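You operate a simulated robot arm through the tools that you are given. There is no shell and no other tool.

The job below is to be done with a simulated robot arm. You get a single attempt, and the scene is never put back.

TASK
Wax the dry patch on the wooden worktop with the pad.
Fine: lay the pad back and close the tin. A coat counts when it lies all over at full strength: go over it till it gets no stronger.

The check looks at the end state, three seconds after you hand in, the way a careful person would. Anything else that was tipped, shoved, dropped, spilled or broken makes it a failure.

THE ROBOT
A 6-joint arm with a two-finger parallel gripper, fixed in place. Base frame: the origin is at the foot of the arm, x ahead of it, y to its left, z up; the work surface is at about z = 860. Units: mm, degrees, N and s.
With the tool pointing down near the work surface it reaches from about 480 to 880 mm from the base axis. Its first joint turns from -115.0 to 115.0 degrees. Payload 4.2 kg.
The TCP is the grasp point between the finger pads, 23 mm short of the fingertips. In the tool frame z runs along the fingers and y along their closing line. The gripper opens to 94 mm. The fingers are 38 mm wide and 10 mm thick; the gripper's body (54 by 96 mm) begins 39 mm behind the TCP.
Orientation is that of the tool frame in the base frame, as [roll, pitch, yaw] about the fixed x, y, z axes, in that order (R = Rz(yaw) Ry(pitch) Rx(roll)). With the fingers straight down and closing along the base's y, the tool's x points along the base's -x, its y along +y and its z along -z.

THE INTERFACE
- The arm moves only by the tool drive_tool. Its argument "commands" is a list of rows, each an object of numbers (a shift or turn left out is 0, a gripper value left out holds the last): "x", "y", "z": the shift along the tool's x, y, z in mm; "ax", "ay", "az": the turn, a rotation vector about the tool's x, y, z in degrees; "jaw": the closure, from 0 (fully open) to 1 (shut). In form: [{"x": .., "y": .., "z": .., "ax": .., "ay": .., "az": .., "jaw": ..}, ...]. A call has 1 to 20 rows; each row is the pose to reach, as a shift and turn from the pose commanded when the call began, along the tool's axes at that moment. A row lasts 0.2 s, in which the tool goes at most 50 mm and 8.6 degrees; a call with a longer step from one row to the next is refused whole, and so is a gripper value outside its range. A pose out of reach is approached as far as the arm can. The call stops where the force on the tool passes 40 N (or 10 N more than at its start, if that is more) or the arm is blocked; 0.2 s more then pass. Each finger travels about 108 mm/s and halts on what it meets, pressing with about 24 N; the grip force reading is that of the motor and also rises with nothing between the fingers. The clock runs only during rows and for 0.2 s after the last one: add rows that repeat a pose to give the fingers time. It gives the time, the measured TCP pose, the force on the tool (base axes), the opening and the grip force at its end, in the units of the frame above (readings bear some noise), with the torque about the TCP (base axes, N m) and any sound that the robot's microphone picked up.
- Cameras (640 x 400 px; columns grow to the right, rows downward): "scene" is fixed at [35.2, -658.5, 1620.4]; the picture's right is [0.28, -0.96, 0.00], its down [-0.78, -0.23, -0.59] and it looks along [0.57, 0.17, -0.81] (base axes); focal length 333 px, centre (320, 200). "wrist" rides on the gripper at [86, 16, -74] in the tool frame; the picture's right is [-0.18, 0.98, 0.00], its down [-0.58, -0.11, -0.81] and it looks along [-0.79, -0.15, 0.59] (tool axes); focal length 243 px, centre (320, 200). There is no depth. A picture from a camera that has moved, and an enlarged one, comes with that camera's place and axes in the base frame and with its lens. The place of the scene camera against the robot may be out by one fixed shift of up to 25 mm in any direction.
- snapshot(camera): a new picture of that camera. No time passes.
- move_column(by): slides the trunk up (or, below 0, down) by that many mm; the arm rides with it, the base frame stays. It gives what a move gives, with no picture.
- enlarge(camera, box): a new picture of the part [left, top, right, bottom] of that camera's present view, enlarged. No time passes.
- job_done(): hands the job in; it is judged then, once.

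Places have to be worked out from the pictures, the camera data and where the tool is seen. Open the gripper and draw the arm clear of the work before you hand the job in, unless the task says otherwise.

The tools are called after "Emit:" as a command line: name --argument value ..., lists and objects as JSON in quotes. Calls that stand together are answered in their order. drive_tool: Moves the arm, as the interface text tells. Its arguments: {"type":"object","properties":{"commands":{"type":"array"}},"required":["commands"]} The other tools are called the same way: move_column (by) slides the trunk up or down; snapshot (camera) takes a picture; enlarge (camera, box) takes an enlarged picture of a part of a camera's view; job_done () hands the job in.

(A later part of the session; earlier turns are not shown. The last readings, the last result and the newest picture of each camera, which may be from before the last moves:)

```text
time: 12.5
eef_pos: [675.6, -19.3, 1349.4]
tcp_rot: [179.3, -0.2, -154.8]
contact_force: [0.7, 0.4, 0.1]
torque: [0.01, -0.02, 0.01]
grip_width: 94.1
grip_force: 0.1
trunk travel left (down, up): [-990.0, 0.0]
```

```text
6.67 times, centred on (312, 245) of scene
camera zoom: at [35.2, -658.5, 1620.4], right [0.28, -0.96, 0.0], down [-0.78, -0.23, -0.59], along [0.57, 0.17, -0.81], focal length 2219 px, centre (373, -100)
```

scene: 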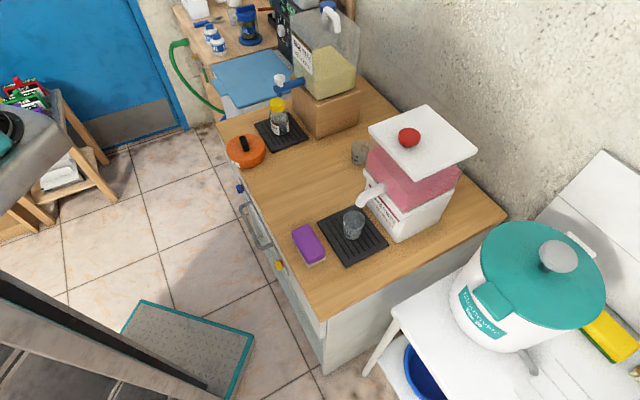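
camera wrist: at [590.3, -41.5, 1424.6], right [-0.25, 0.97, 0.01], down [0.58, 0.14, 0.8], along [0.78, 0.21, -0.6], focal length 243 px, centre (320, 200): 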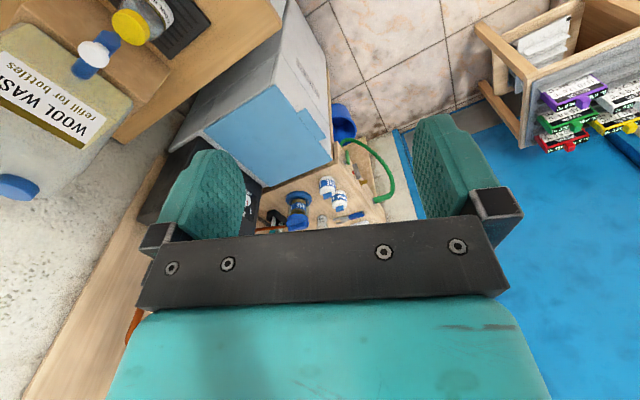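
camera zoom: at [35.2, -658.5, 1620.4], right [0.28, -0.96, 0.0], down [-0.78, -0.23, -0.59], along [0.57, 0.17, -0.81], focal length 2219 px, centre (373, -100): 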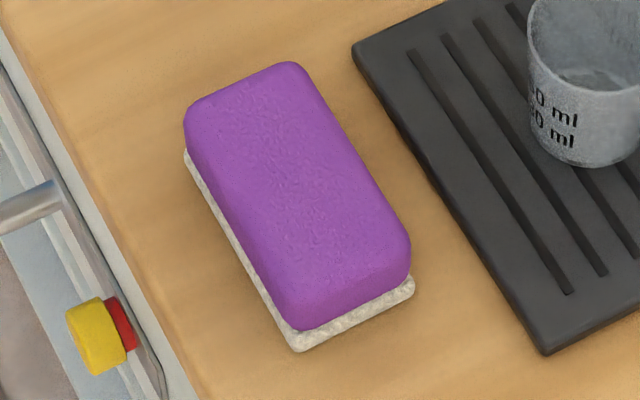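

The lid's bar handle and the pad's long side both run along the counter's front edge, at about 45° in the base frame. I'll turn to yaw -135 so the fingers close across both, and stop short of the tin before lowering the trunk.

Emit:
drive_tool --commands '[{"x": 31.6, "y": -33.4, "az": -3}, {"x": 63.2, "y": -66.8, "az": -6}, {"x": 94.8, "y": -100.2, "az": -9}, {"x": 126.5, "y": -133.6, "az": -12}, {"x": 158, "y": -167, "az": -15}, {"x": 189.7, "y": -200.4, "az": -18}, {"x": 221.3, "y": -233.8, "az": -19.8, "ax": 0.5, "ay": -0.2}, {"x": 221.3, "y": -233.8, "az": -19.8, "ax": 0.5, "ay": -0.2}]'

Emit:
move_column --by -265

Emit:
snapshot --camera "wrist"

Emit:
snapshot --camera "scene"

```text
time: 14.3
eef_pos: [574.0, -326.0, 1348.1]
tcp_rot: [179.8, 0.2, -135.1]
contact_force: [-0.3, 0.1, 0.7]
torque: [0.0, -0.01, 0.04]
grip_width: 94.0
grip_force: 0.1
trunk travel left (down, up): [-990.0, 0.0]
```

```text
time: 17.0
eef_pos: [572.5, -325.4, 1083.5]
tcp_rot: [179.8, 0.2, -135.2]
contact_force: [0.1, 0.2, -0.4]
torque: [0.03, 0.02, 0.01]
grip_width: 94.0
grip_force: 0.0
trunk travel left (down, up): [-725.0, 265.0]
```

```text
taken
camera wrist: at [499.6, -374.7, 1158.5], right [-0.56, 0.83, 0.0], down [0.49, 0.33, 0.81], along [0.67, 0.46, -0.59], focal length 243 px, centre (320, 200)
```

wrist: 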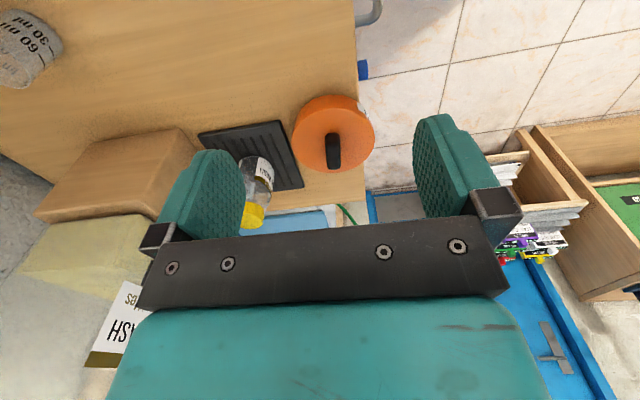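

```text
taken
```

scene: 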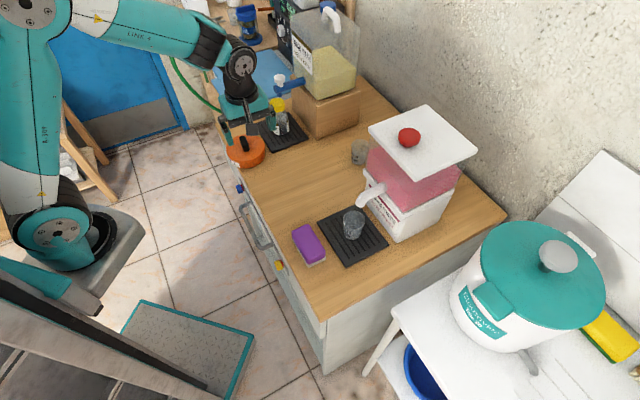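

Emit:
enlarge --camera "wrist" --box '[270, 80, 398, 200]'

Emit:
enlarge --camera "wrist" --box '[60, 0, 370, 194]'

Emit:
enlarge --camera "wrist" --box '[150, 0, 370, 120]'

```text
3.33 times, centred on (334, 140) of wrist
camera zoom: at [499.6, -374.7, 1158.5], right [-0.56, 0.83, 0.0], down [0.49, 0.33, 0.81], along [0.67, 0.46, -0.59], focal length 809 px, centre (273, 400)
```

zoom: 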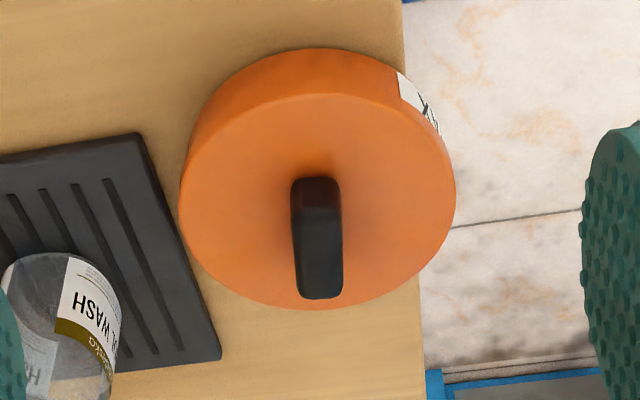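

```text
2.06 times, centred on (215, 97) of wrist
camera zoom: at [499.6, -374.7, 1158.5], right [-0.56, 0.83, 0.0], down [0.49, 0.33, 0.81], along [0.67, 0.46, -0.59], focal length 500 px, centre (536, 412)
```

zoom: 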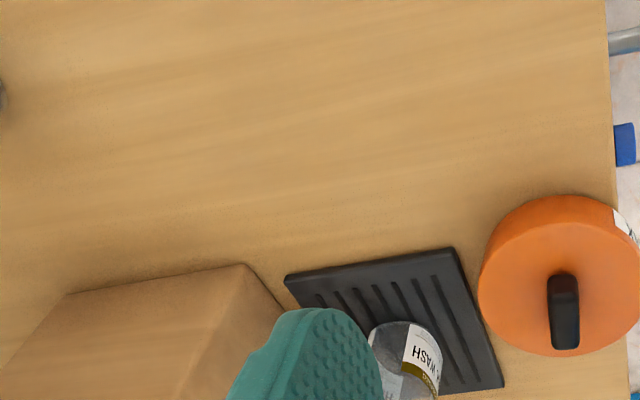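

```text
2.91 times, centred on (260, 60) of wrist
camera zoom: at [499.6, -374.7, 1158.5], right [-0.56, 0.83, 0.0], down [0.49, 0.33, 0.81], along [0.67, 0.46, -0.59], focal length 706 px, centre (494, 607)
```

zoom: 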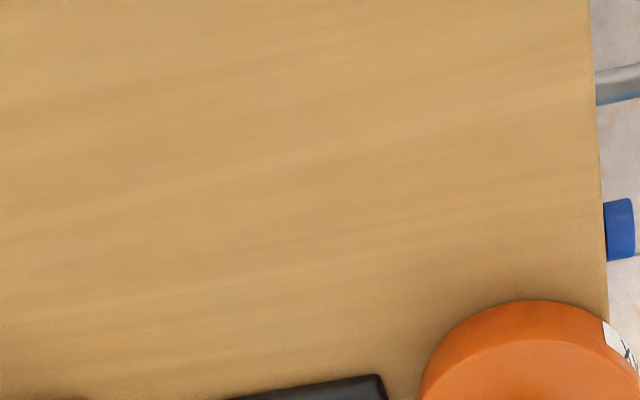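

From the wrist view the tin's centre is at about (666–680, -228 to -240), depending on the lid height. I'll hover above it with open fingers and take a second view to pin it down.

Emit:
drive_tool --commands '[{"x": -33, "y": -1, "z": 20}, {"x": -66, "y": -2, "z": 40}, {"x": -100, "y": -3, "z": 60}, {"x": -133.6, "y": -3.8, "z": 83.5}, {"x": -133.6, "y": -3.8, "z": 83.5}]'

Emit:
snapshot --camera "wrist"

Emit:
enlarge --camera "scene" --box '[200, 80, 330, 180]'

```text
time: 18.2
eef_pos: [670.3, -232.9, 998.8]
tcp_rot: [179.8, 0.1, -135.2]
contact_force: [-0.6, -0.6, 0.2]
torque: [-0.01, 0.0, 0.0]
grip_width: 94.0
grip_force: 0.0
trunk travel left (down, up): [-725.0, 265.0]
```

```text
taken
camera wrist: at [596.7, -282.0, 1074.1], right [-0.56, 0.83, 0.0], down [0.49, 0.33, 0.81], along [0.67, 0.46, -0.59], focal length 243 px, centre (320, 200)
```

wrist: 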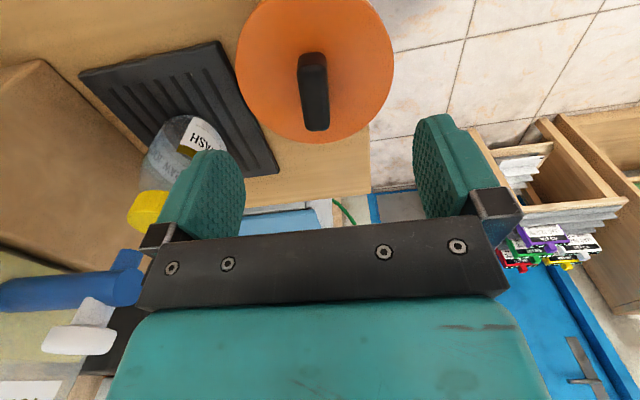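

```text
4.00 times, centred on (265, 130) of scene
camera zoom: at [35.2, -658.5, 1620.4], right [0.28, -0.96, 0.0], down [-0.78, -0.23, -0.59], along [0.57, 0.17, -0.81], focal length 1331 px, centre (540, 480)
```

zoom: 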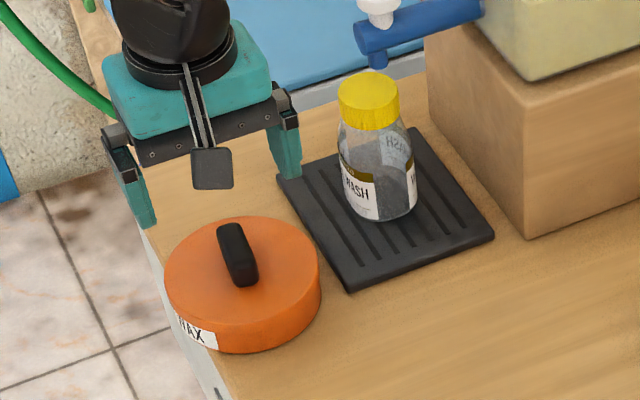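

Emit:
enlarge --camera "wrist" --box '[220, 0, 412, 150]'

```text
2.67 times, centred on (316, 75) of wrist
camera zoom: at [596.7, -282.0, 1074.1], right [-0.56, 0.83, 0.0], down [0.49, 0.33, 0.81], along [0.67, 0.46, -0.59], focal length 647 px, centre (331, 533)
```

zoom: 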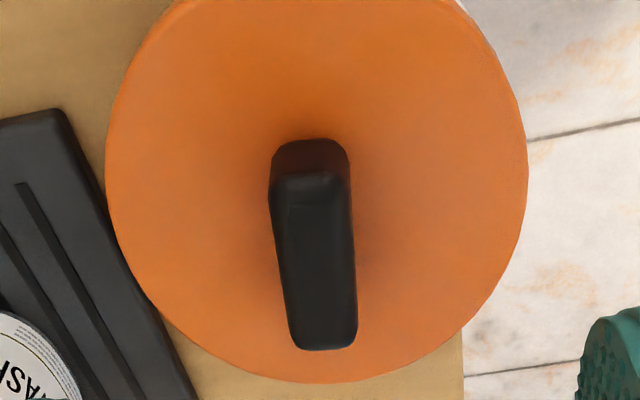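

Two views agree: the lid top is at z≈899 with its centre near (677, -230). The handle is about 18 mm wide, tops out at z≈921 and lies at about 38°. I'll align to it at z≈960 and check before descending.

Emit:
drive_tool --commands '[{"x": -3.5, "y": -1.6, "z": 15, "az": 3.4}, {"x": -7, "y": -3.2, "z": 38.8, "az": 6.8}, {"x": -7, "y": -3.2, "z": 38.8, "az": 6.8}]'

Emit:
snapshot --camera "wrist"

Emit:
enlarge --camera "scene" --box '[210, 100, 290, 170]'

```text
time: 19.0
eef_pos: [677.7, -229.8, 960.5]
tcp_rot: [179.8, 0.0, -141.9]
contact_force: [0.7, 0.6, 0.1]
torque: [0.0, -0.04, 0.02]
grip_width: 94.2
grip_force: 0.0
trunk travel left (down, up): [-725.0, 265.0]
```

```text
taken
camera wrist: at [598.6, -270.8, 1035.9], right [-0.46, 0.89, 0.0], down [0.53, 0.27, 0.81], along [0.72, 0.37, -0.59], focal length 243 px, centre (320, 200)
```

wrist: 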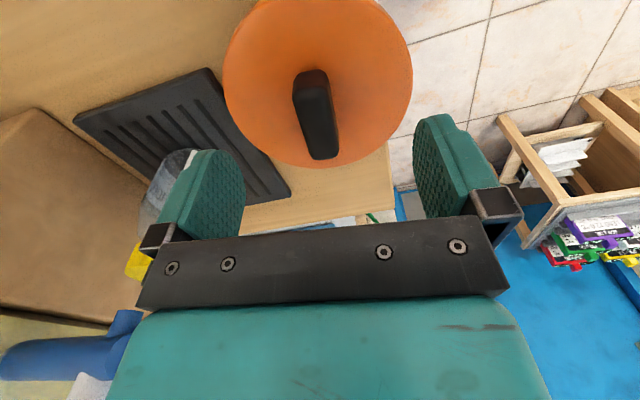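

```text
5.71 times, centred on (250, 135) of scene
camera zoom: at [35.2, -658.5, 1620.4], right [0.28, -0.96, 0.0], down [-0.78, -0.23, -0.59], along [0.57, 0.17, -0.81], focal length 1902 px, centre (720, 571)
```

zoom: 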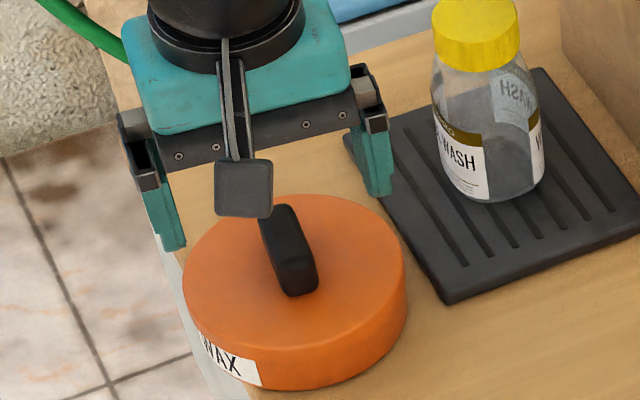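

The third view puts the handle's midpoint at (677, -231), almost exactly under the TCP. I'll lower to z≈927, which puts the fingertips about 5 mm above the lid.

Emit:
drive_tool --commands '[{"y": -0.8, "x": 0.5, "z": 12}, {"y": -0.8, "x": 0.5, "z": 24}, {"y": -0.8, "x": 0.5, "z": 33}, {"y": -0.8, "x": 0.5, "z": 33}]'

Emit:
snapshot --camera "wrist"

Emit:
enlarge --camera "scene" --box '[210, 100, 290, 170]'

```text
time: 20.0
eef_pos: [676.7, -231.8, 928.6]
tcp_rot: [179.8, 0.0, -141.9]
contact_force: [-0.1, 0.2, -0.2]
torque: [0.0, -0.01, 0.02]
grip_width: 93.8
grip_force: 0.1
trunk travel left (down, up): [-725.0, 265.0]
```

```text
taken
camera wrist: at [598.6, -272.0, 1003.2], right [-0.46, 0.89, 0.0], down [0.53, 0.27, 0.81], along [0.72, 0.37, -0.59], focal length 243 px, centre (320, 200)
```

wrist: 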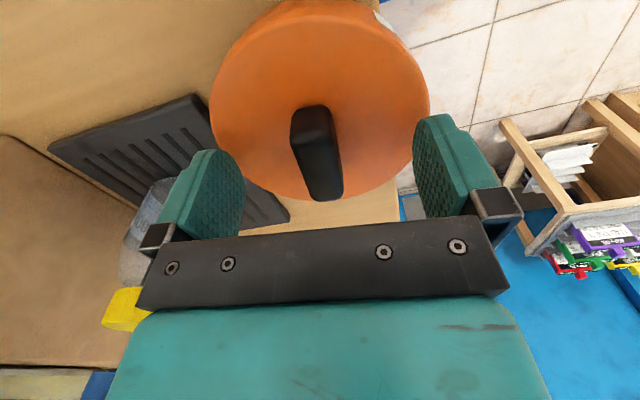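

```text
5.71 times, centred on (250, 135) of scene
camera zoom: at [35.2, -658.5, 1620.4], right [0.28, -0.96, 0.0], down [-0.78, -0.23, -0.59], along [0.57, 0.17, -0.81], focal length 1902 px, centre (720, 571)
```

zoom: 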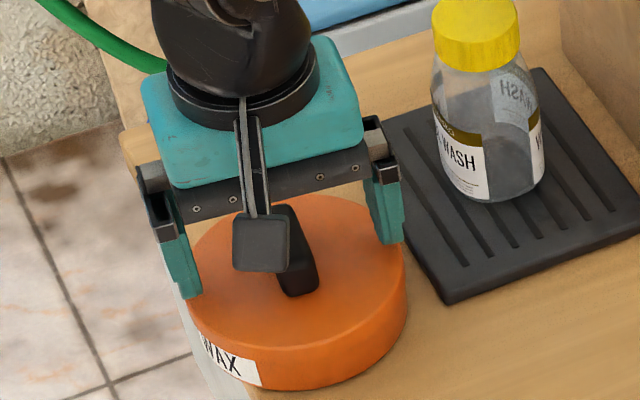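

The fingers straddle the handle, so I'll close on it.

Emit:
drive_tool --commands '[{"jaw": 0.4}, {"jaw": 0.65}, {"jaw": 0.75}, {"jaw": 0.85}, {"jaw": 1}, {"jaw": 1}]'

Emit:
enlarge --camera "scene" --box '[210, 100, 290, 170]'

```text
time: 21.4
eef_pos: [677.4, -231.1, 928.0]
tcp_rot: [179.8, 0.2, -141.9]
contact_force: [-0.9, -0.5, -0.2]
torque: [0.01, -0.04, -0.01]
grip_width: 19.0
grip_force: 24.3
trunk travel left (down, up): [-725.0, 265.0]
heard: snap
```

```text
5.71 times, centred on (250, 135) of scene
camera zoom: at [35.2, -658.5, 1620.4], right [0.28, -0.96, 0.0], down [-0.78, -0.23, -0.59], along [0.57, 0.17, -0.81], focal length 1902 px, centre (720, 571)
```

zoom: 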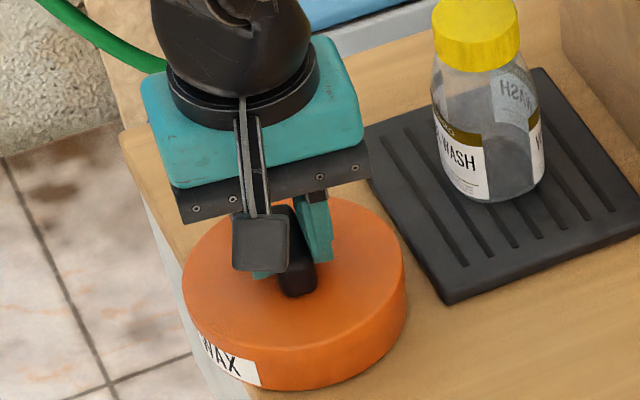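

The grip holds at 19 mm on the handle, and I heard a snap. I'll lift gently and see what comes up.

Emit:
drive_tool --commands '[{"z": -3}, {"z": -6}, {"z": -9}, {"z": -12}, {"z": -15}]'

Emit:
enlarge --camera "scene" --box '[210, 100, 290, 170]'

Emit:
snapshot --camera "wrist"

```text
time: 22.6
eef_pos: [677.9, -231.1, 943.9]
tcp_rot: [179.8, 0.1, -142.0]
contact_force: [-0.5, 0.1, -0.1]
torque: [-0.03, 0.01, 0.0]
grip_width: 19.2
grip_force: 23.9
trunk travel left (down, up): [-725.0, 265.0]
```

```text
5.71 times, centred on (250, 135) of scene
camera zoom: at [35.2, -658.5, 1620.4], right [0.28, -0.96, 0.0], down [-0.78, -0.23, -0.59], along [0.57, 0.17, -0.81], focal length 1902 px, centre (720, 571)
```

zoom: 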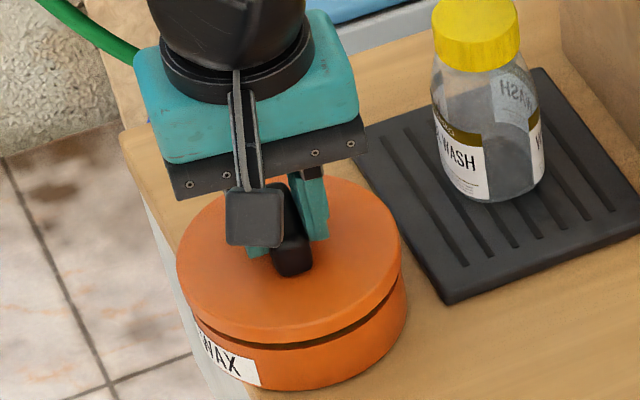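

```text
taken
camera wrist: at [599.1, -272.0, 1018.2], right [-0.46, 0.89, 0.0], down [0.53, 0.27, 0.81], along [0.72, 0.37, -0.59], focal length 243 px, centre (320, 200)
```

wrist: 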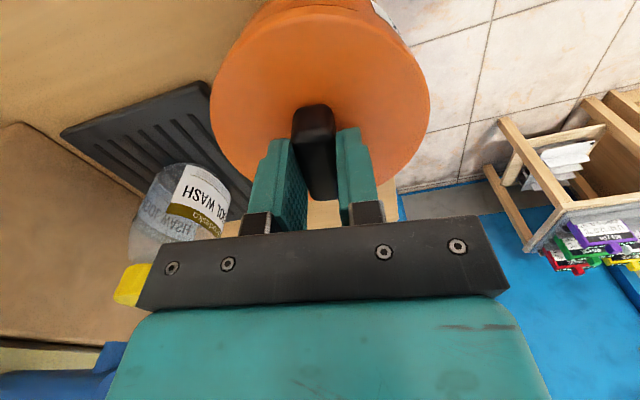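

The lid comes off cleanly. I'll raise it further and look inside the tin.

Emit:
drive_tool --commands '[{"z": -12}, {"z": -25}, {"z": -40}, {"z": -55}, {"z": -55}]'

Emit:
enlarge --camera "scene" --box '[200, 80, 328, 180]'

Emit:
snapshot --camera "wrist"

```text
time: 23.8
eef_pos: [678.0, -231.3, 999.3]
tcp_rot: [179.8, 0.1, -141.9]
contact_force: [-0.6, -0.3, -0.5]
torque: [0.02, 0.0, 0.01]
grip_width: 19.2
grip_force: 24.1
trunk travel left (down, up): [-725.0, 265.0]
```

```text
4.00 times, centred on (264, 130) of scene
camera zoom: at [35.2, -658.5, 1620.4], right [0.28, -0.96, 0.0], down [-0.78, -0.23, -0.59], along [0.57, 0.17, -0.81], focal length 1331 px, centre (544, 480)
```

zoom: 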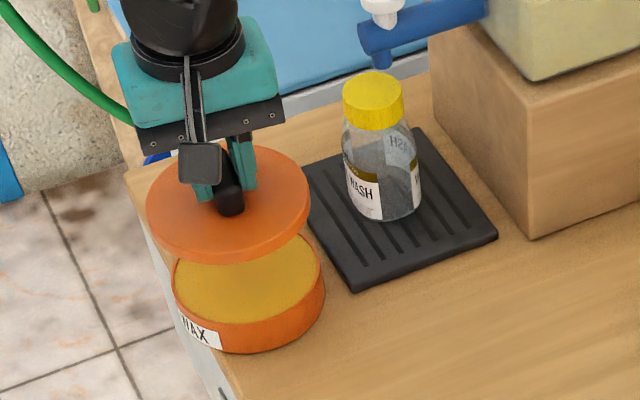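

```text
taken
camera wrist: at [599.2, -272.1, 1074.0], right [-0.46, 0.89, 0.0], down [0.53, 0.27, 0.81], along [0.72, 0.37, -0.59], focal length 243 px, centre (320, 200)
```

wrist: 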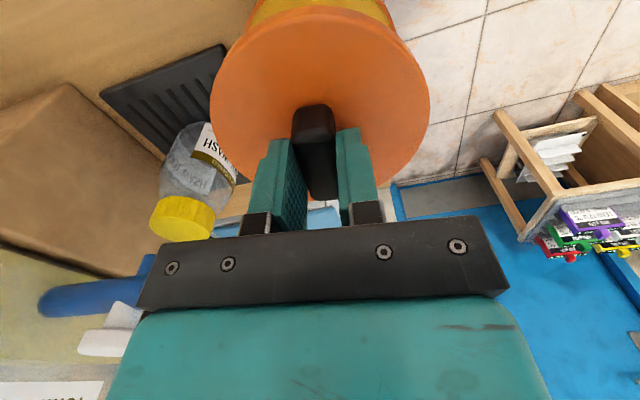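

The tin is full of yellow wax almost to the rim. The far left end of the counter, past the tin and in front of the bottle mat, is free and wide enough for the lid, so I'll carry it there at height.

Emit:
drive_tool --commands '[{"x": -34, "y": 2}, {"x": -68, "y": 4}, {"x": -102, "y": 6}, {"x": -136.3, "y": 7.5}, {"x": -136.3, "y": 7.5}]'

Emit:
enlarge --camera "scene" --box '[190, 70, 318, 170]'

Emit:
snapshot --camera "wrist"

```text
time: 25.0
eef_pos: [780.8, -141.2, 999.4]
tcp_rot: [179.8, 0.1, -142.0]
contact_force: [0.0, -0.7, 0.0]
torque: [-0.02, 0.0, 0.02]
grip_width: 18.9
grip_force: 24.1
trunk travel left (down, up): [-725.0, 265.0]
```

```text
4.00 times, centred on (254, 120) of scene
camera zoom: at [35.2, -658.5, 1620.4], right [0.28, -0.96, 0.0], down [-0.78, -0.23, -0.59], along [0.57, 0.17, -0.81], focal length 1331 px, centre (584, 520)
```

zoom: 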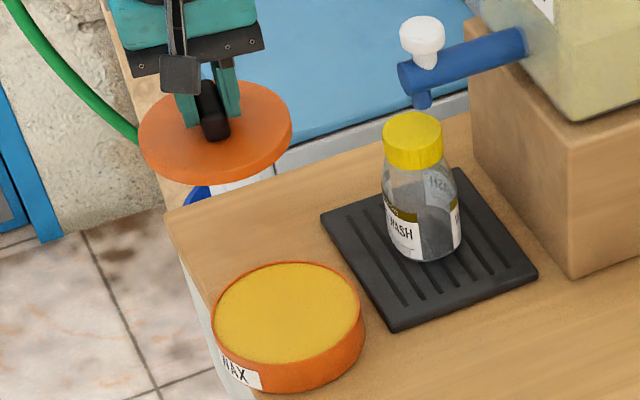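

```text
taken
camera wrist: at [702.9, -181.3, 1074.2], right [-0.46, 0.89, 0.0], down [0.53, 0.27, 0.81], along [0.72, 0.37, -0.59], focal length 243 px, centre (320, 200)
```

wrist: 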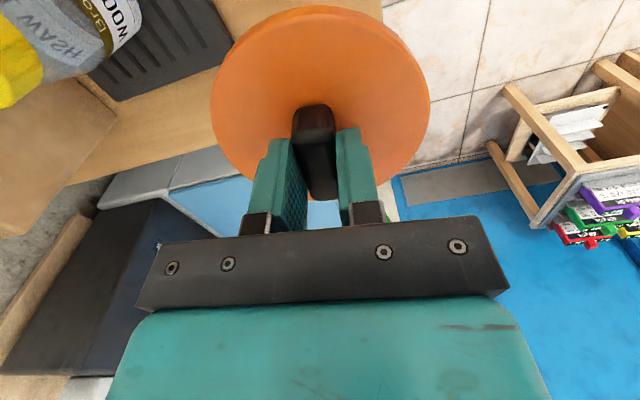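

The tin is open. By the scene view, this spot would leave the lid slightly over the counter's end, so I'll shift it about 6 mm back towards the tin as I lower, stopping just above the wood.

Emit:
drive_tool --commands '[{"x": 5.9, "y": -0.7, "z": 25}, {"x": 5.9, "y": -0.7, "z": 50}, {"x": 5.9, "y": -0.7, "z": 72}, {"x": 5.9, "y": -0.7, "z": 86}, {"x": 5.9, "y": -0.7, "z": 86}]'

Emit:
enlarge --camera "scene" --box '[200, 80, 296, 155]'

Emit:
snapshot --camera "wrist"

```text
time: 26.2
eef_pos: [776.4, -146.9, 913.1]
tcp_rot: [179.8, 0.1, -142.0]
contact_force: [-0.2, 0.6, -0.8]
torque: [0.02, 0.01, -0.04]
grip_width: 18.8
grip_force: 24.6
trunk travel left (down, up): [-725.0, 265.0]
```

```text
5.33 times, centred on (248, 118) of scene
camera zoom: at [35.2, -658.5, 1620.4], right [0.28, -0.96, 0.0], down [-0.78, -0.23, -0.59], along [0.57, 0.17, -0.81], focal length 1775 px, centre (704, 640)
```

zoom: 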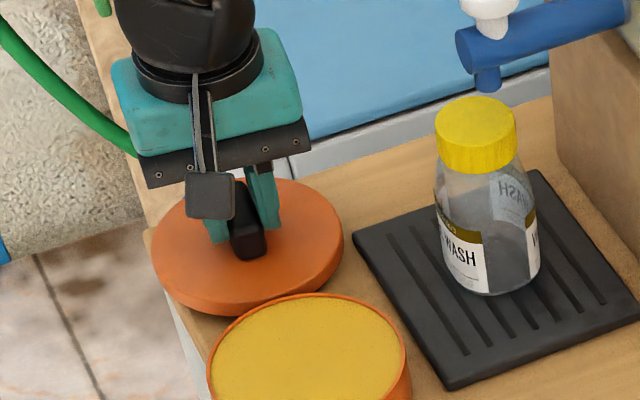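

```text
taken
camera wrist: at [697.4, -186.4, 987.8], right [-0.46, 0.89, 0.0], down [0.53, 0.27, 0.81], along [0.72, 0.37, -0.59], focal length 243 px, centre (320, 200)
```

wrist: 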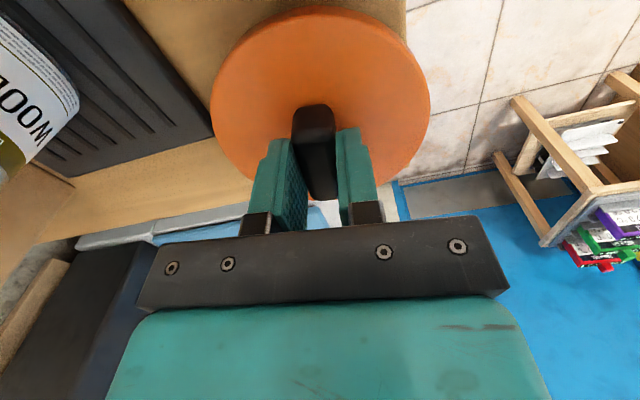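

The lid is clear of the tin and mat and sits just within the counter's end. I'll lower it in small steps until it touches the wood.

Emit:
drive_tool --commands '[{"z": 3}, {"z": 6}, {"z": 8}, {"z": 10}]'

Emit:
enlarge --camera "scene" --box '[200, 80, 296, 155]'

```text
time: 27.2
eef_pos: [776.5, -145.5, 902.6]
tcp_rot: [179.8, 0.2, -142.1]
contact_force: [-0.5, 1.0, 0.0]
torque: [0.0, -0.01, -0.01]
grip_width: 18.9
grip_force: 24.2
trunk travel left (down, up): [-725.0, 265.0]
```

```text
5.33 times, centred on (248, 118) of scene
camera zoom: at [35.2, -658.5, 1620.4], right [0.28, -0.96, 0.0], down [-0.78, -0.23, -0.59], along [0.57, 0.17, -0.81], focal length 1775 px, centre (704, 640)
```

zoom: 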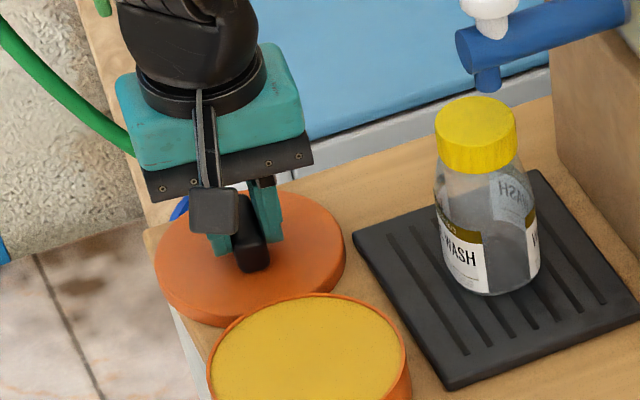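

Emit:
drive_tool --commands '[{"z": 1.5}, {"z": 3}, {"z": 3}]'

```text
time: 28.0
eef_pos: [776.3, -145.1, 901.2]
tcp_rot: [179.8, 0.1, -142.0]
contact_force: [0.3, 0.6, -0.2]
torque: [0.04, -0.02, -0.01]
grip_width: 18.9
grip_force: 23.5
trunk travel left (down, up): [-725.0, 265.0]
```

Emit:
drive_tool --commands '[{"z": 1.5}, {"z": 3}, {"z": 3}]'

Emit:
enlarge --camera "scene" --box '[200, 90, 280, 150]'

```text
time: 28.8
eef_pos: [775.7, -146.7, 897.8]
tcp_rot: [179.7, -0.1, -142.0]
contact_force: [-0.7, -0.2, -0.1]
torque: [-0.02, -0.02, 0.0]
grip_width: 18.8
grip_force: 24.3
trunk travel left (down, up): [-725.0, 265.0]
```

```text
6.67 times, centred on (240, 120) of scene
camera zoom: at [35.2, -658.5, 1620.4], right [0.28, -0.96, 0.0], down [-0.78, -0.23, -0.59], along [0.57, 0.17, -0.81], focal length 2219 px, centre (853, 733)
```

zoom: 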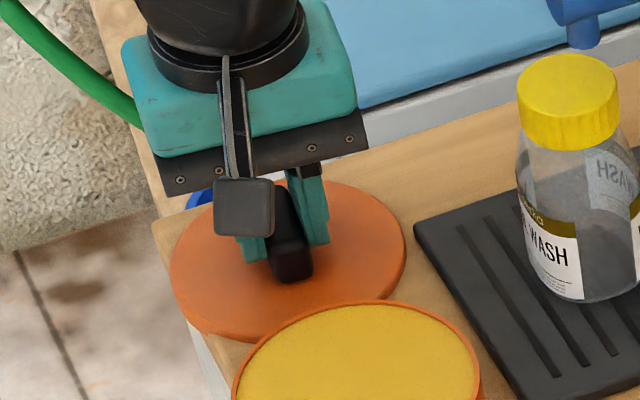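

Emit:
drive_tool --commands '[{"z": 1}, {"z": 2}, {"z": 3}, {"z": 3}]'

```text
time: 29.8
eef_pos: [775.5, -145.6, 895.5]
tcp_rot: [179.9, 0.2, -142.0]
contact_force: [-1.2, 0.2, 15.6]
torque: [-0.17, 0.22, 0.0]
grip_width: 19.0
grip_force: 24.4
trunk travel left (down, up): [-725.0, 265.0]
```

The force shows contact at 15.6 N, so the lid is resting on the wood. I'll open partway, let the fingers settle and rise straight up.

Emit:
drive_tool --commands '[{"z": -1, "jaw": 0.8}, {"z": -1, "jaw": 0.55}, {"z": -1, "jaw": 0.55}, {"z": -1, "jaw": 0.55}]'

Emit:
drive_tool --commands '[{"z": -10}, {"z": -30}, {"z": -60}, {"z": -100}, {"z": -100}]'

Emit:
enlarge --camera "scene" --box '[190, 80, 318, 180]'

Emit:
snapshot --camera "wrist"

```text
time: 30.8
eef_pos: [775.9, -145.9, 894.7]
tcp_rot: [179.8, 0.1, -142.0]
contact_force: [0.7, -0.2, 0.8]
torque: [-0.03, -0.01, 0.01]
grip_width: 42.1
grip_force: 0.0
trunk travel left (down, up): [-725.0, 265.0]
```

```text
time: 32.0
eef_pos: [776.2, -146.0, 994.7]
tcp_rot: [179.8, 0.1, -142.0]
contact_force: [-0.4, 0.0, -0.2]
torque: [-0.01, -0.01, -0.04]
grip_width: 42.3
grip_force: 0.0
trunk travel left (down, up): [-725.0, 265.0]
```

```text
4.00 times, centred on (254, 130) of scene
camera zoom: at [35.2, -658.5, 1620.4], right [0.28, -0.96, 0.0], down [-0.78, -0.23, -0.59], along [0.57, 0.17, -0.81], focal length 1331 px, centre (584, 480)
```

zoom: 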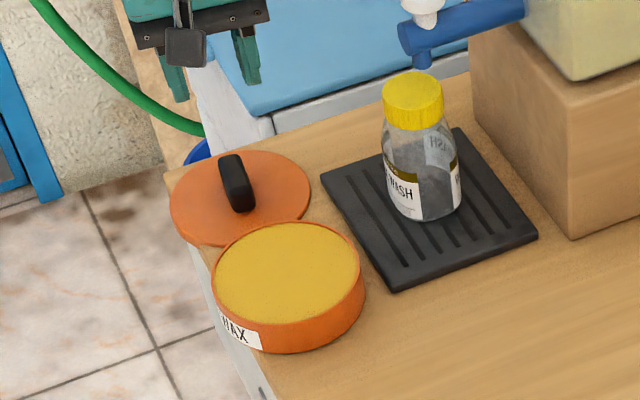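

```text
taken
camera wrist: at [697.3, -186.8, 1069.4], right [-0.46, 0.89, 0.0], down [0.53, 0.27, 0.81], along [0.72, 0.37, -0.59], focal length 243 px, centre (320, 200)
```

wrist: 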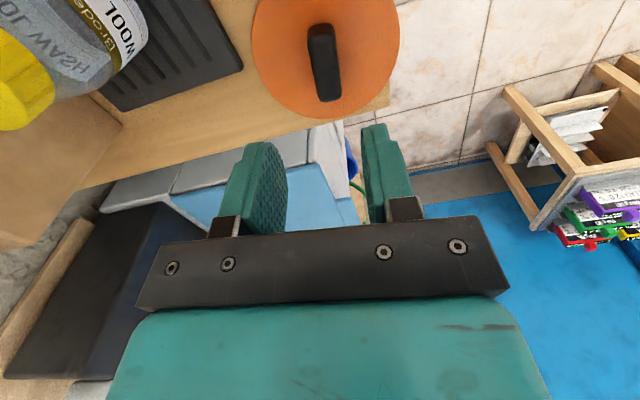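

The lid lies flat at the end of the counter. I'll note its grip pose as (776, -146, 895) with yaw -142, then fly over to the pad to measure it with the wrist camera.

Emit:
drive_tool --commands '[{"x": 42, "y": -5.6, "z": -25}, {"x": 84, "y": -11.2, "z": -25}, {"x": 126, "y": -16.8, "z": -25}, {"x": 168, "y": -22.4, "z": -25}, {"x": 210, "y": -28, "z": -25}, {"x": 252, "y": -33.7, "z": -25}, {"x": 294, "y": -39.3, "z": -25, "jaw": 0}, {"x": 336, "y": -45, "z": -25}, {"x": 378, "y": -50.5, "z": -25}, {"x": 420, "y": -56.2, "z": -25}, {"x": 462, "y": -61.8, "z": -25}, {"x": 504.7, "y": -67.5, "z": -25}, {"x": 504.7, "y": -67.5, "z": -25}]'

Emit:
snapshot --camera "wrist"

Emit:
snapshot --camera "scene"

```text
time: 34.8
eef_pos: [420.7, -510.2, 1017.0]
tcp_rot: [179.8, 0.1, -142.1]
contact_force: [0.4, 0.1, 0.0]
torque: [-0.01, -0.01, 0.0]
grip_width: 93.8
grip_force: 0.0
trunk travel left (down, up): [-725.0, 265.0]
```

```text
taken
camera wrist: at [341.1, -550.8, 1092.7], right [-0.46, 0.89, 0.0], down [0.53, 0.27, 0.81], along [0.72, 0.37, -0.59], focal length 243 px, centre (320, 200)
```

wrist: 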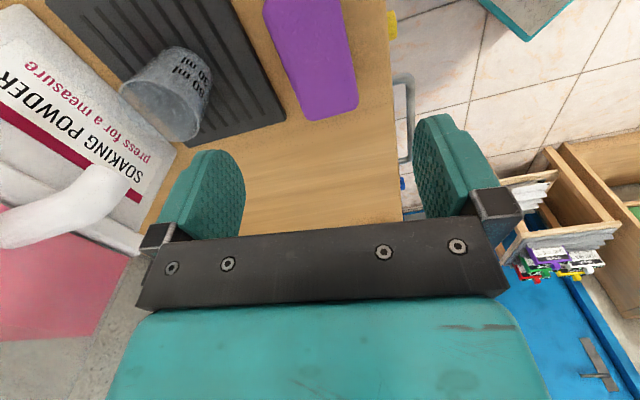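

```text
taken
```

scene: 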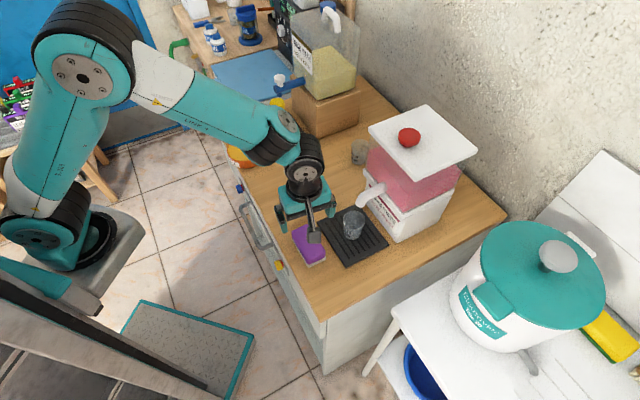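

The pad is cut off at the top of the frame, so I'll back up and rise a little to see it whole.

Emit:
drive_tool --commands '[{"x": 35, "z": -20}, {"x": 70, "z": -40}, {"x": 70, "z": -40}]'

Emit:
enlarge --camera "wrist" --box '[240, 0, 432, 120]'

Emit:
snapshot --camera "wrist"

```text
time: 35.6
eef_pos: [364.1, -554.0, 1058.4]
tcp_rot: [179.8, 0.2, -142.0]
contact_force: [0.4, 0.6, -0.5]
torque: [-0.02, 0.02, -0.01]
grip_width: 94.0
grip_force: 0.0
trunk travel left (down, up): [-725.0, 265.0]
```

```text
3.33 times, centred on (336, 60) of wrist
camera zoom: at [285.9, -593.3, 1133.8], right [-0.46, 0.89, 0.0], down [0.53, 0.27, 0.81], along [0.72, 0.37, -0.59], focal length 809 px, centre (267, 667)
```

zoom: 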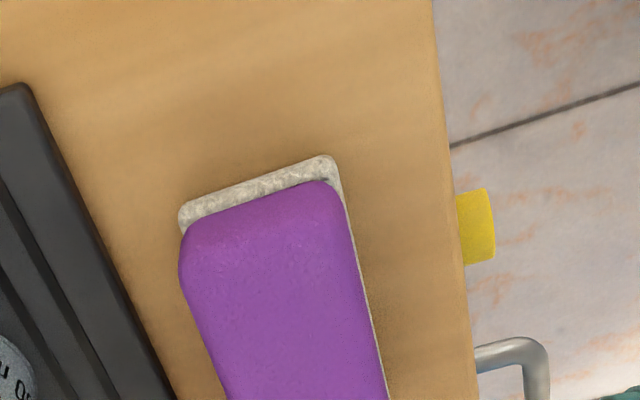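

```text
taken
camera wrist: at [285.9, -593.3, 1133.8], right [-0.46, 0.89, 0.0], down [0.53, 0.27, 0.81], along [0.72, 0.37, -0.59], focal length 243 px, centre (320, 200)
```

wrist: 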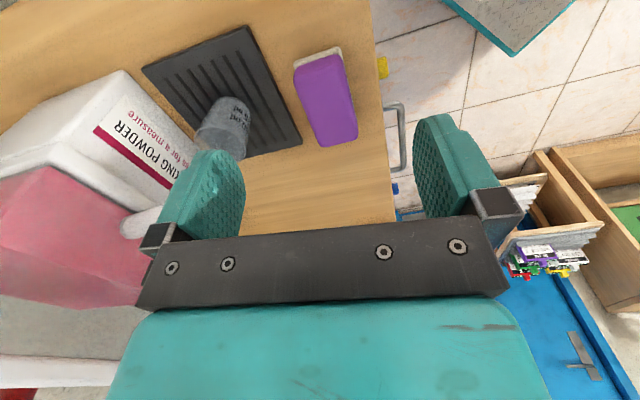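

Emit:
enlarge --camera "wrist" --box '[270, 30, 398, 160]'

Emit:
enlarge --camera "wrist" --box '[230, 60, 400, 230]'

```text
3.08 times, centred on (334, 95) of wrist
camera zoom: at [285.9, -593.3, 1133.8], right [-0.46, 0.89, 0.0], down [0.53, 0.27, 0.81], along [0.72, 0.37, -0.59], focal length 746 px, centre (277, 523)
```

zoom: 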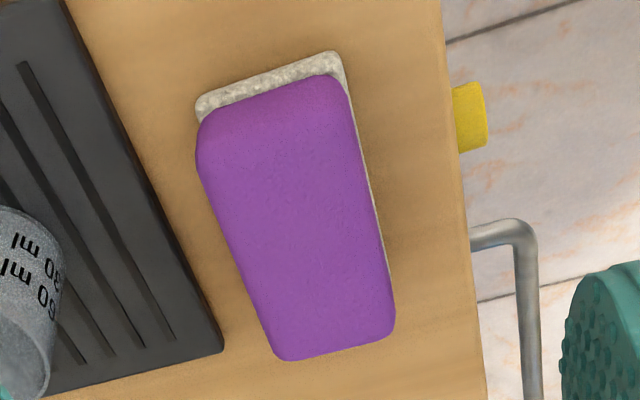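

```text
2.35 times, centred on (315, 145) of wrist
camera zoom: at [285.9, -593.3, 1133.8], right [-0.46, 0.89, 0.0], down [0.53, 0.27, 0.81], along [0.72, 0.37, -0.59], focal length 571 px, centre (332, 329)
```

zoom: 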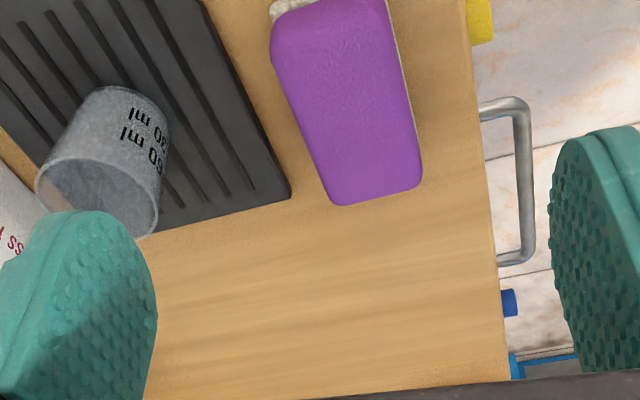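

The pad measures roughly 88×54×37 mm. Its long axis is at 45° and its centre is near (421, -512), so it should fit inside the tin's rim. I'll align with yaw -135, narrow the jaws to about 77 mm so they clear the mat, and stop above it.

Emit:
drive_tool --commands '[{"x": -20, "y": -0.6, "z": 20, "az": -2, "jaw": 0.18}, {"x": -40, "y": -1.2, "z": 45, "az": -4}, {"x": -60, "y": -1.8, "z": 75, "az": -6}, {"x": -70.5, "y": -2.2, "z": 108, "az": -7}, {"x": -70.5, "y": -2.2, "z": 108, "az": -7}]'

Emit:
snapshot --camera "wrist"

Emit:
enlarge --camera "scene" --box '[260, 180, 400, 290]'

```text
time: 36.8
eef_pos: [421.3, -510.4, 951.0]
tcp_rot: [179.8, 0.0, -135.0]
contact_force: [0.2, 0.8, -0.4]
torque: [0.02, 0.04, -0.01]
grip_width: 77.1
grip_force: 0.0
trunk travel left (down, up): [-725.0, 265.0]
```

```text
taken
camera wrist: at [348.3, -559.6, 1024.7], right [-0.56, 0.83, 0.0], down [0.49, 0.33, 0.81], along [0.67, 0.46, -0.59], focal length 243 px, centre (320, 200)
```

wrist: 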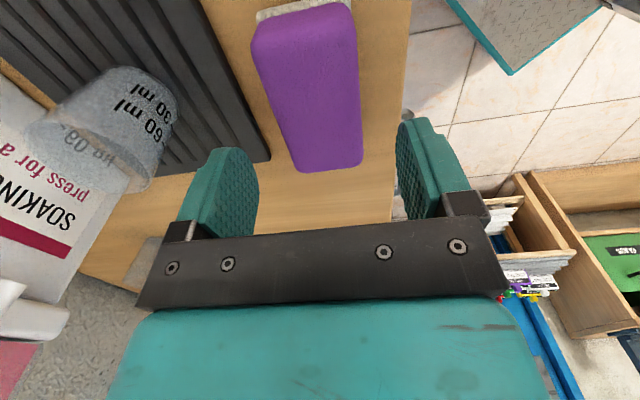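

```text
3.64 times, centred on (330, 235) of scene
camera zoom: at [35.2, -658.5, 1620.4], right [0.28, -0.96, 0.0], down [-0.78, -0.23, -0.59], along [0.57, 0.17, -0.81], focal length 1210 px, centre (284, 73)
```

zoom: 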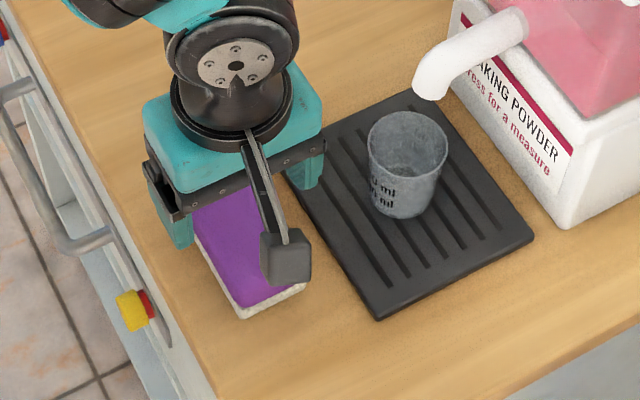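

The pad is centred between the fingers to within about 1 mm. I'll descend to TCP z≈897, leaving the fingertips about 14 mm above the wood.

Emit:
drive_tool --commands '[{"y": -1, "z": 18}, {"y": -1, "z": 36}, {"y": -1, "z": 47}, {"y": -1, "z": 54}, {"y": -1, "z": 54}]'

Emit:
snapshot --camera "wrist"

Emit:
enlarge --camera "scene" --box '[260, 180, 400, 290]'

```text
time: 38.0
eef_pos: [422.2, -510.8, 896.6]
tcp_rot: [179.8, 0.1, -134.9]
contact_force: [0.3, 0.3, 0.2]
torque: [0.01, 0.01, 0.02]
grip_width: 77.4
grip_force: 0.0
trunk travel left (down, up): [-725.0, 265.0]
```

```text
taken
camera wrist: at [348.7, -560.8, 971.0], right [-0.56, 0.83, 0.0], down [0.49, 0.33, 0.81], along [0.66, 0.46, -0.59], focal length 243 px, centre (320, 200)
```

wrist: 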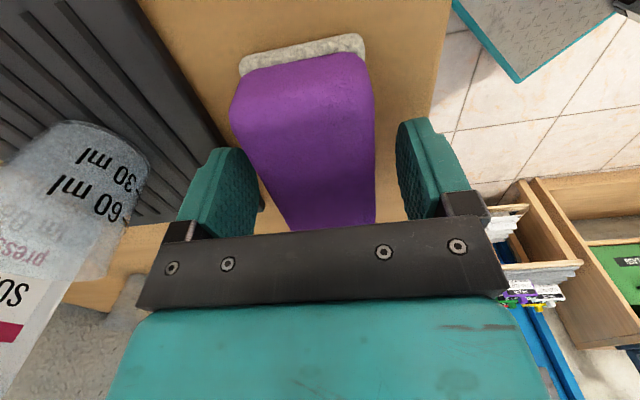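

```text
3.64 times, centred on (330, 235) of scene
camera zoom: at [35.2, -658.5, 1620.4], right [0.28, -0.96, 0.0], down [-0.78, -0.23, -0.59], along [0.57, 0.17, -0.81], focal length 1210 px, centre (284, 73)
```

zoom: 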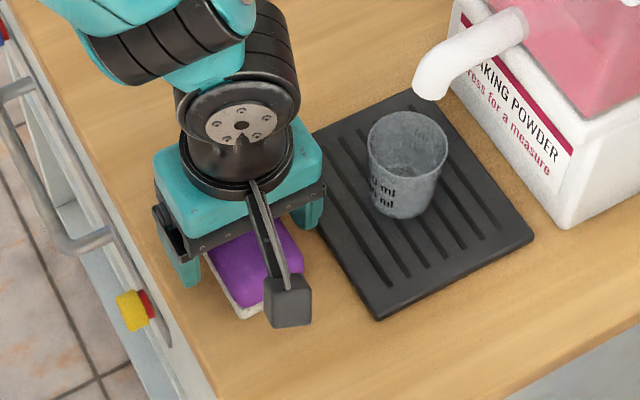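

Emit:
drive_tool --commands '[{"jaw": 0.3}, {"jaw": 0.4}, {"jaw": 0.5}, {"jaw": 0.7}, {"jaw": 1}, {"jaw": 1}]'

Emit:
snapshot --camera "wrist"

```text
time: 39.4
eef_pos: [421.2, -512.4, 895.6]
tcp_rot: [179.7, 0.2, -135.0]
contact_force: [-0.3, 0.7, 0.4]
torque: [-0.02, 0.0, 0.02]
grip_width: 51.4
grip_force: 24.4
trunk travel left (down, up): [-725.0, 265.0]
```

```text
taken
camera wrist: at [348.8, -560.9, 971.2], right [-0.56, 0.83, 0.0], down [0.49, 0.33, 0.81], along [0.66, 0.46, -0.59], focal length 243 px, centre (320, 200)
```

wrist: 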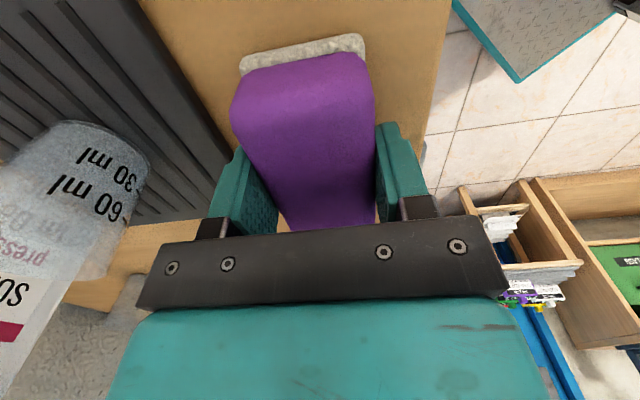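

I have the pad gripped at 51 mm. I'll lift it and move towards the tin, stopping short so I can see the open tin and locate its rim accurately.

Emit:
drive_tool --commands '[{"z": -10}, {"z": -40}, {"z": -80}, {"z": -100}, {"x": -40, "y": 2, "z": -100}, {"x": -85, "y": 5, "z": -100}, {"x": -130, "y": 8, "z": -100}, {"x": -175, "y": 11, "z": -100}, {"x": -215, "y": 14, "z": -100}, {"x": -245, "y": 16, "z": -100}, {"x": -245, "y": 16, "z": -100}]'

Emit:
snapshot --camera "wrist"

Emit:
snapshot --camera "scene"

```text
time: 41.8
eef_pos: [584.5, -327.4, 997.4]
tcp_rot: [179.8, 0.1, -135.0]
contact_force: [0.0, 0.1, 0.1]
torque: [-0.02, -0.04, 0.01]
grip_width: 51.4
grip_force: 23.8
trunk travel left (down, up): [-725.0, 265.0]
```

```text
taken
camera wrist: at [511.2, -377.3, 1072.5], right [-0.56, 0.83, 0.0], down [0.49, 0.33, 0.81], along [0.67, 0.46, -0.59], focal length 243 px, centre (320, 200)
```

wrist: 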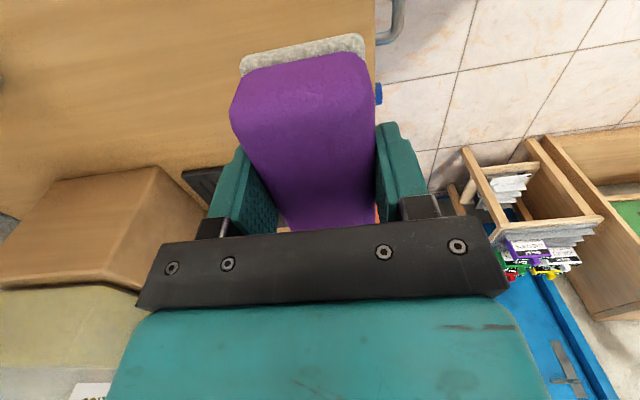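

```text
taken
```

scene: 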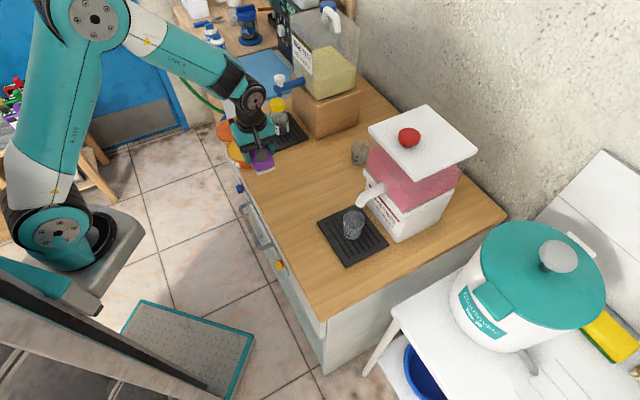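

The pad blocks the tin from this angle, so I'll use the recorded lid pose instead, which puts the tin's centre at about (677, -231). I'll go over it and look from the scene camera.

Emit:
drive_tool --commands '[{"x": -45, "y": 1, "z": 0}, {"x": -90, "y": 2, "z": 0}, {"x": -134.3, "y": 2.8, "z": 10}, {"x": -134.3, "y": 2.8, "z": 35}, {"x": -134.3, "y": 2.8, "z": 50}, {"x": -134.3, "y": 2.8, "z": 50}]'

Emit:
enlarge --camera "scene" --box '[200, 90, 296, 170]'

Emit:
snapshot --camera "wrist"

```text
time: 43.2
eef_pos: [677.0, -230.2, 947.3]
tcp_rot: [179.9, 0.2, -135.0]
contact_force: [-0.1, 0.1, -0.3]
torque: [0.01, -0.01, 0.0]
grip_width: 51.2
grip_force: 24.4
trunk travel left (down, up): [-725.0, 265.0]
```

```text
5.00 times, centred on (248, 130) of scene
camera zoom: at [35.2, -658.5, 1620.4], right [0.28, -0.96, 0.0], down [-0.78, -0.23, -0.59], along [0.57, 0.17, -0.81], focal length 1664 px, centre (680, 550)
```

zoom: 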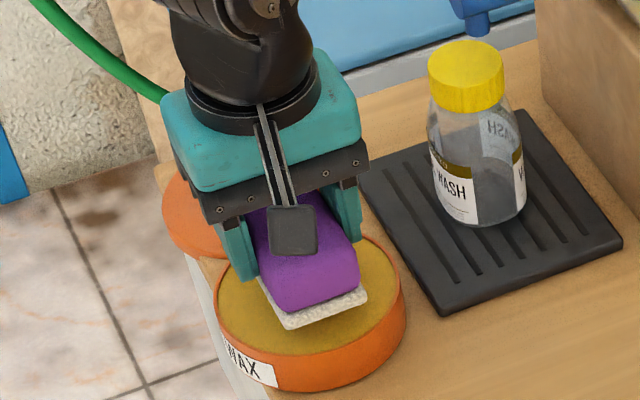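

```text
taken
camera wrist: at [603.9, -279.9, 1022.5], right [-0.56, 0.83, 0.0], down [0.49, 0.33, 0.81], along [0.67, 0.46, -0.59], focal length 243 px, centre (320, 200)
```

wrist: 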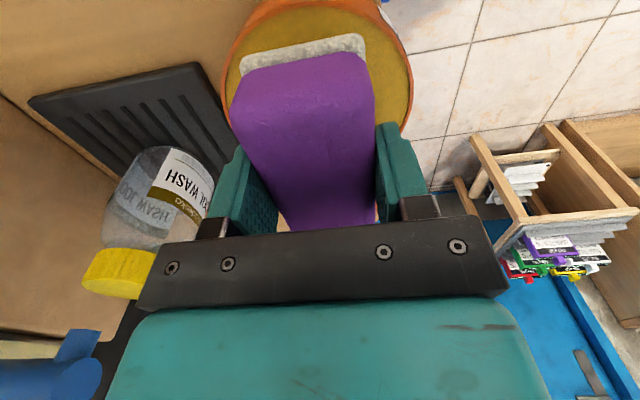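

Emit:
enlarge --camera "wrist" --box '[200, 0, 430, 144]'

Emit:
enlarge --camera "scene" --box '[225, 125, 289, 175]'

```text
2.78 times, centred on (315, 72) of wrist
camera zoom: at [603.9, -279.9, 1022.5], right [-0.56, 0.83, 0.0], down [0.49, 0.33, 0.81], along [0.67, 0.46, -0.59], focal length 674 px, centre (334, 556)
```

zoom: 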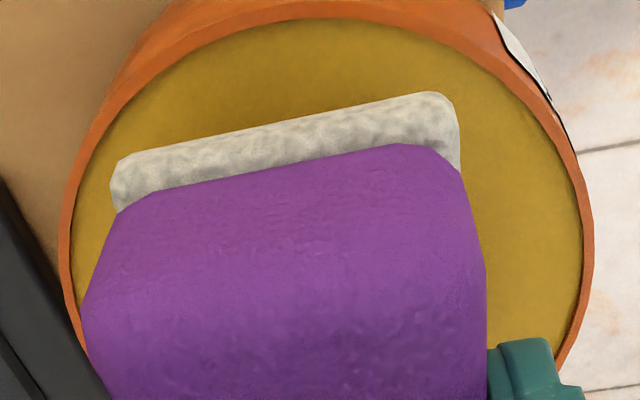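

```text
8.00 times, centred on (257, 150) of scene
camera zoom: at [35.2, -658.5, 1620.4], right [0.28, -0.96, 0.0], down [-0.78, -0.23, -0.59], along [0.57, 0.17, -0.81], focal length 2662 px, centre (824, 600)
```

zoom: 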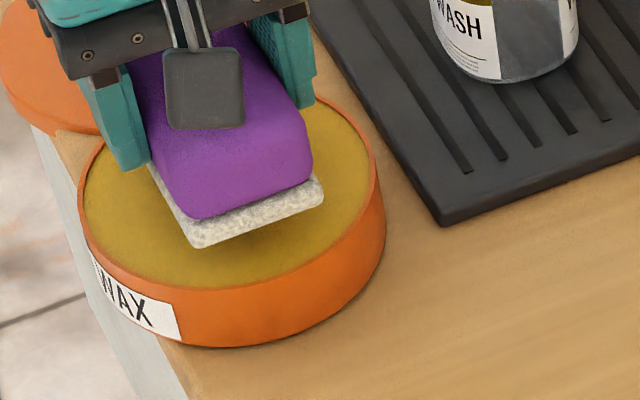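

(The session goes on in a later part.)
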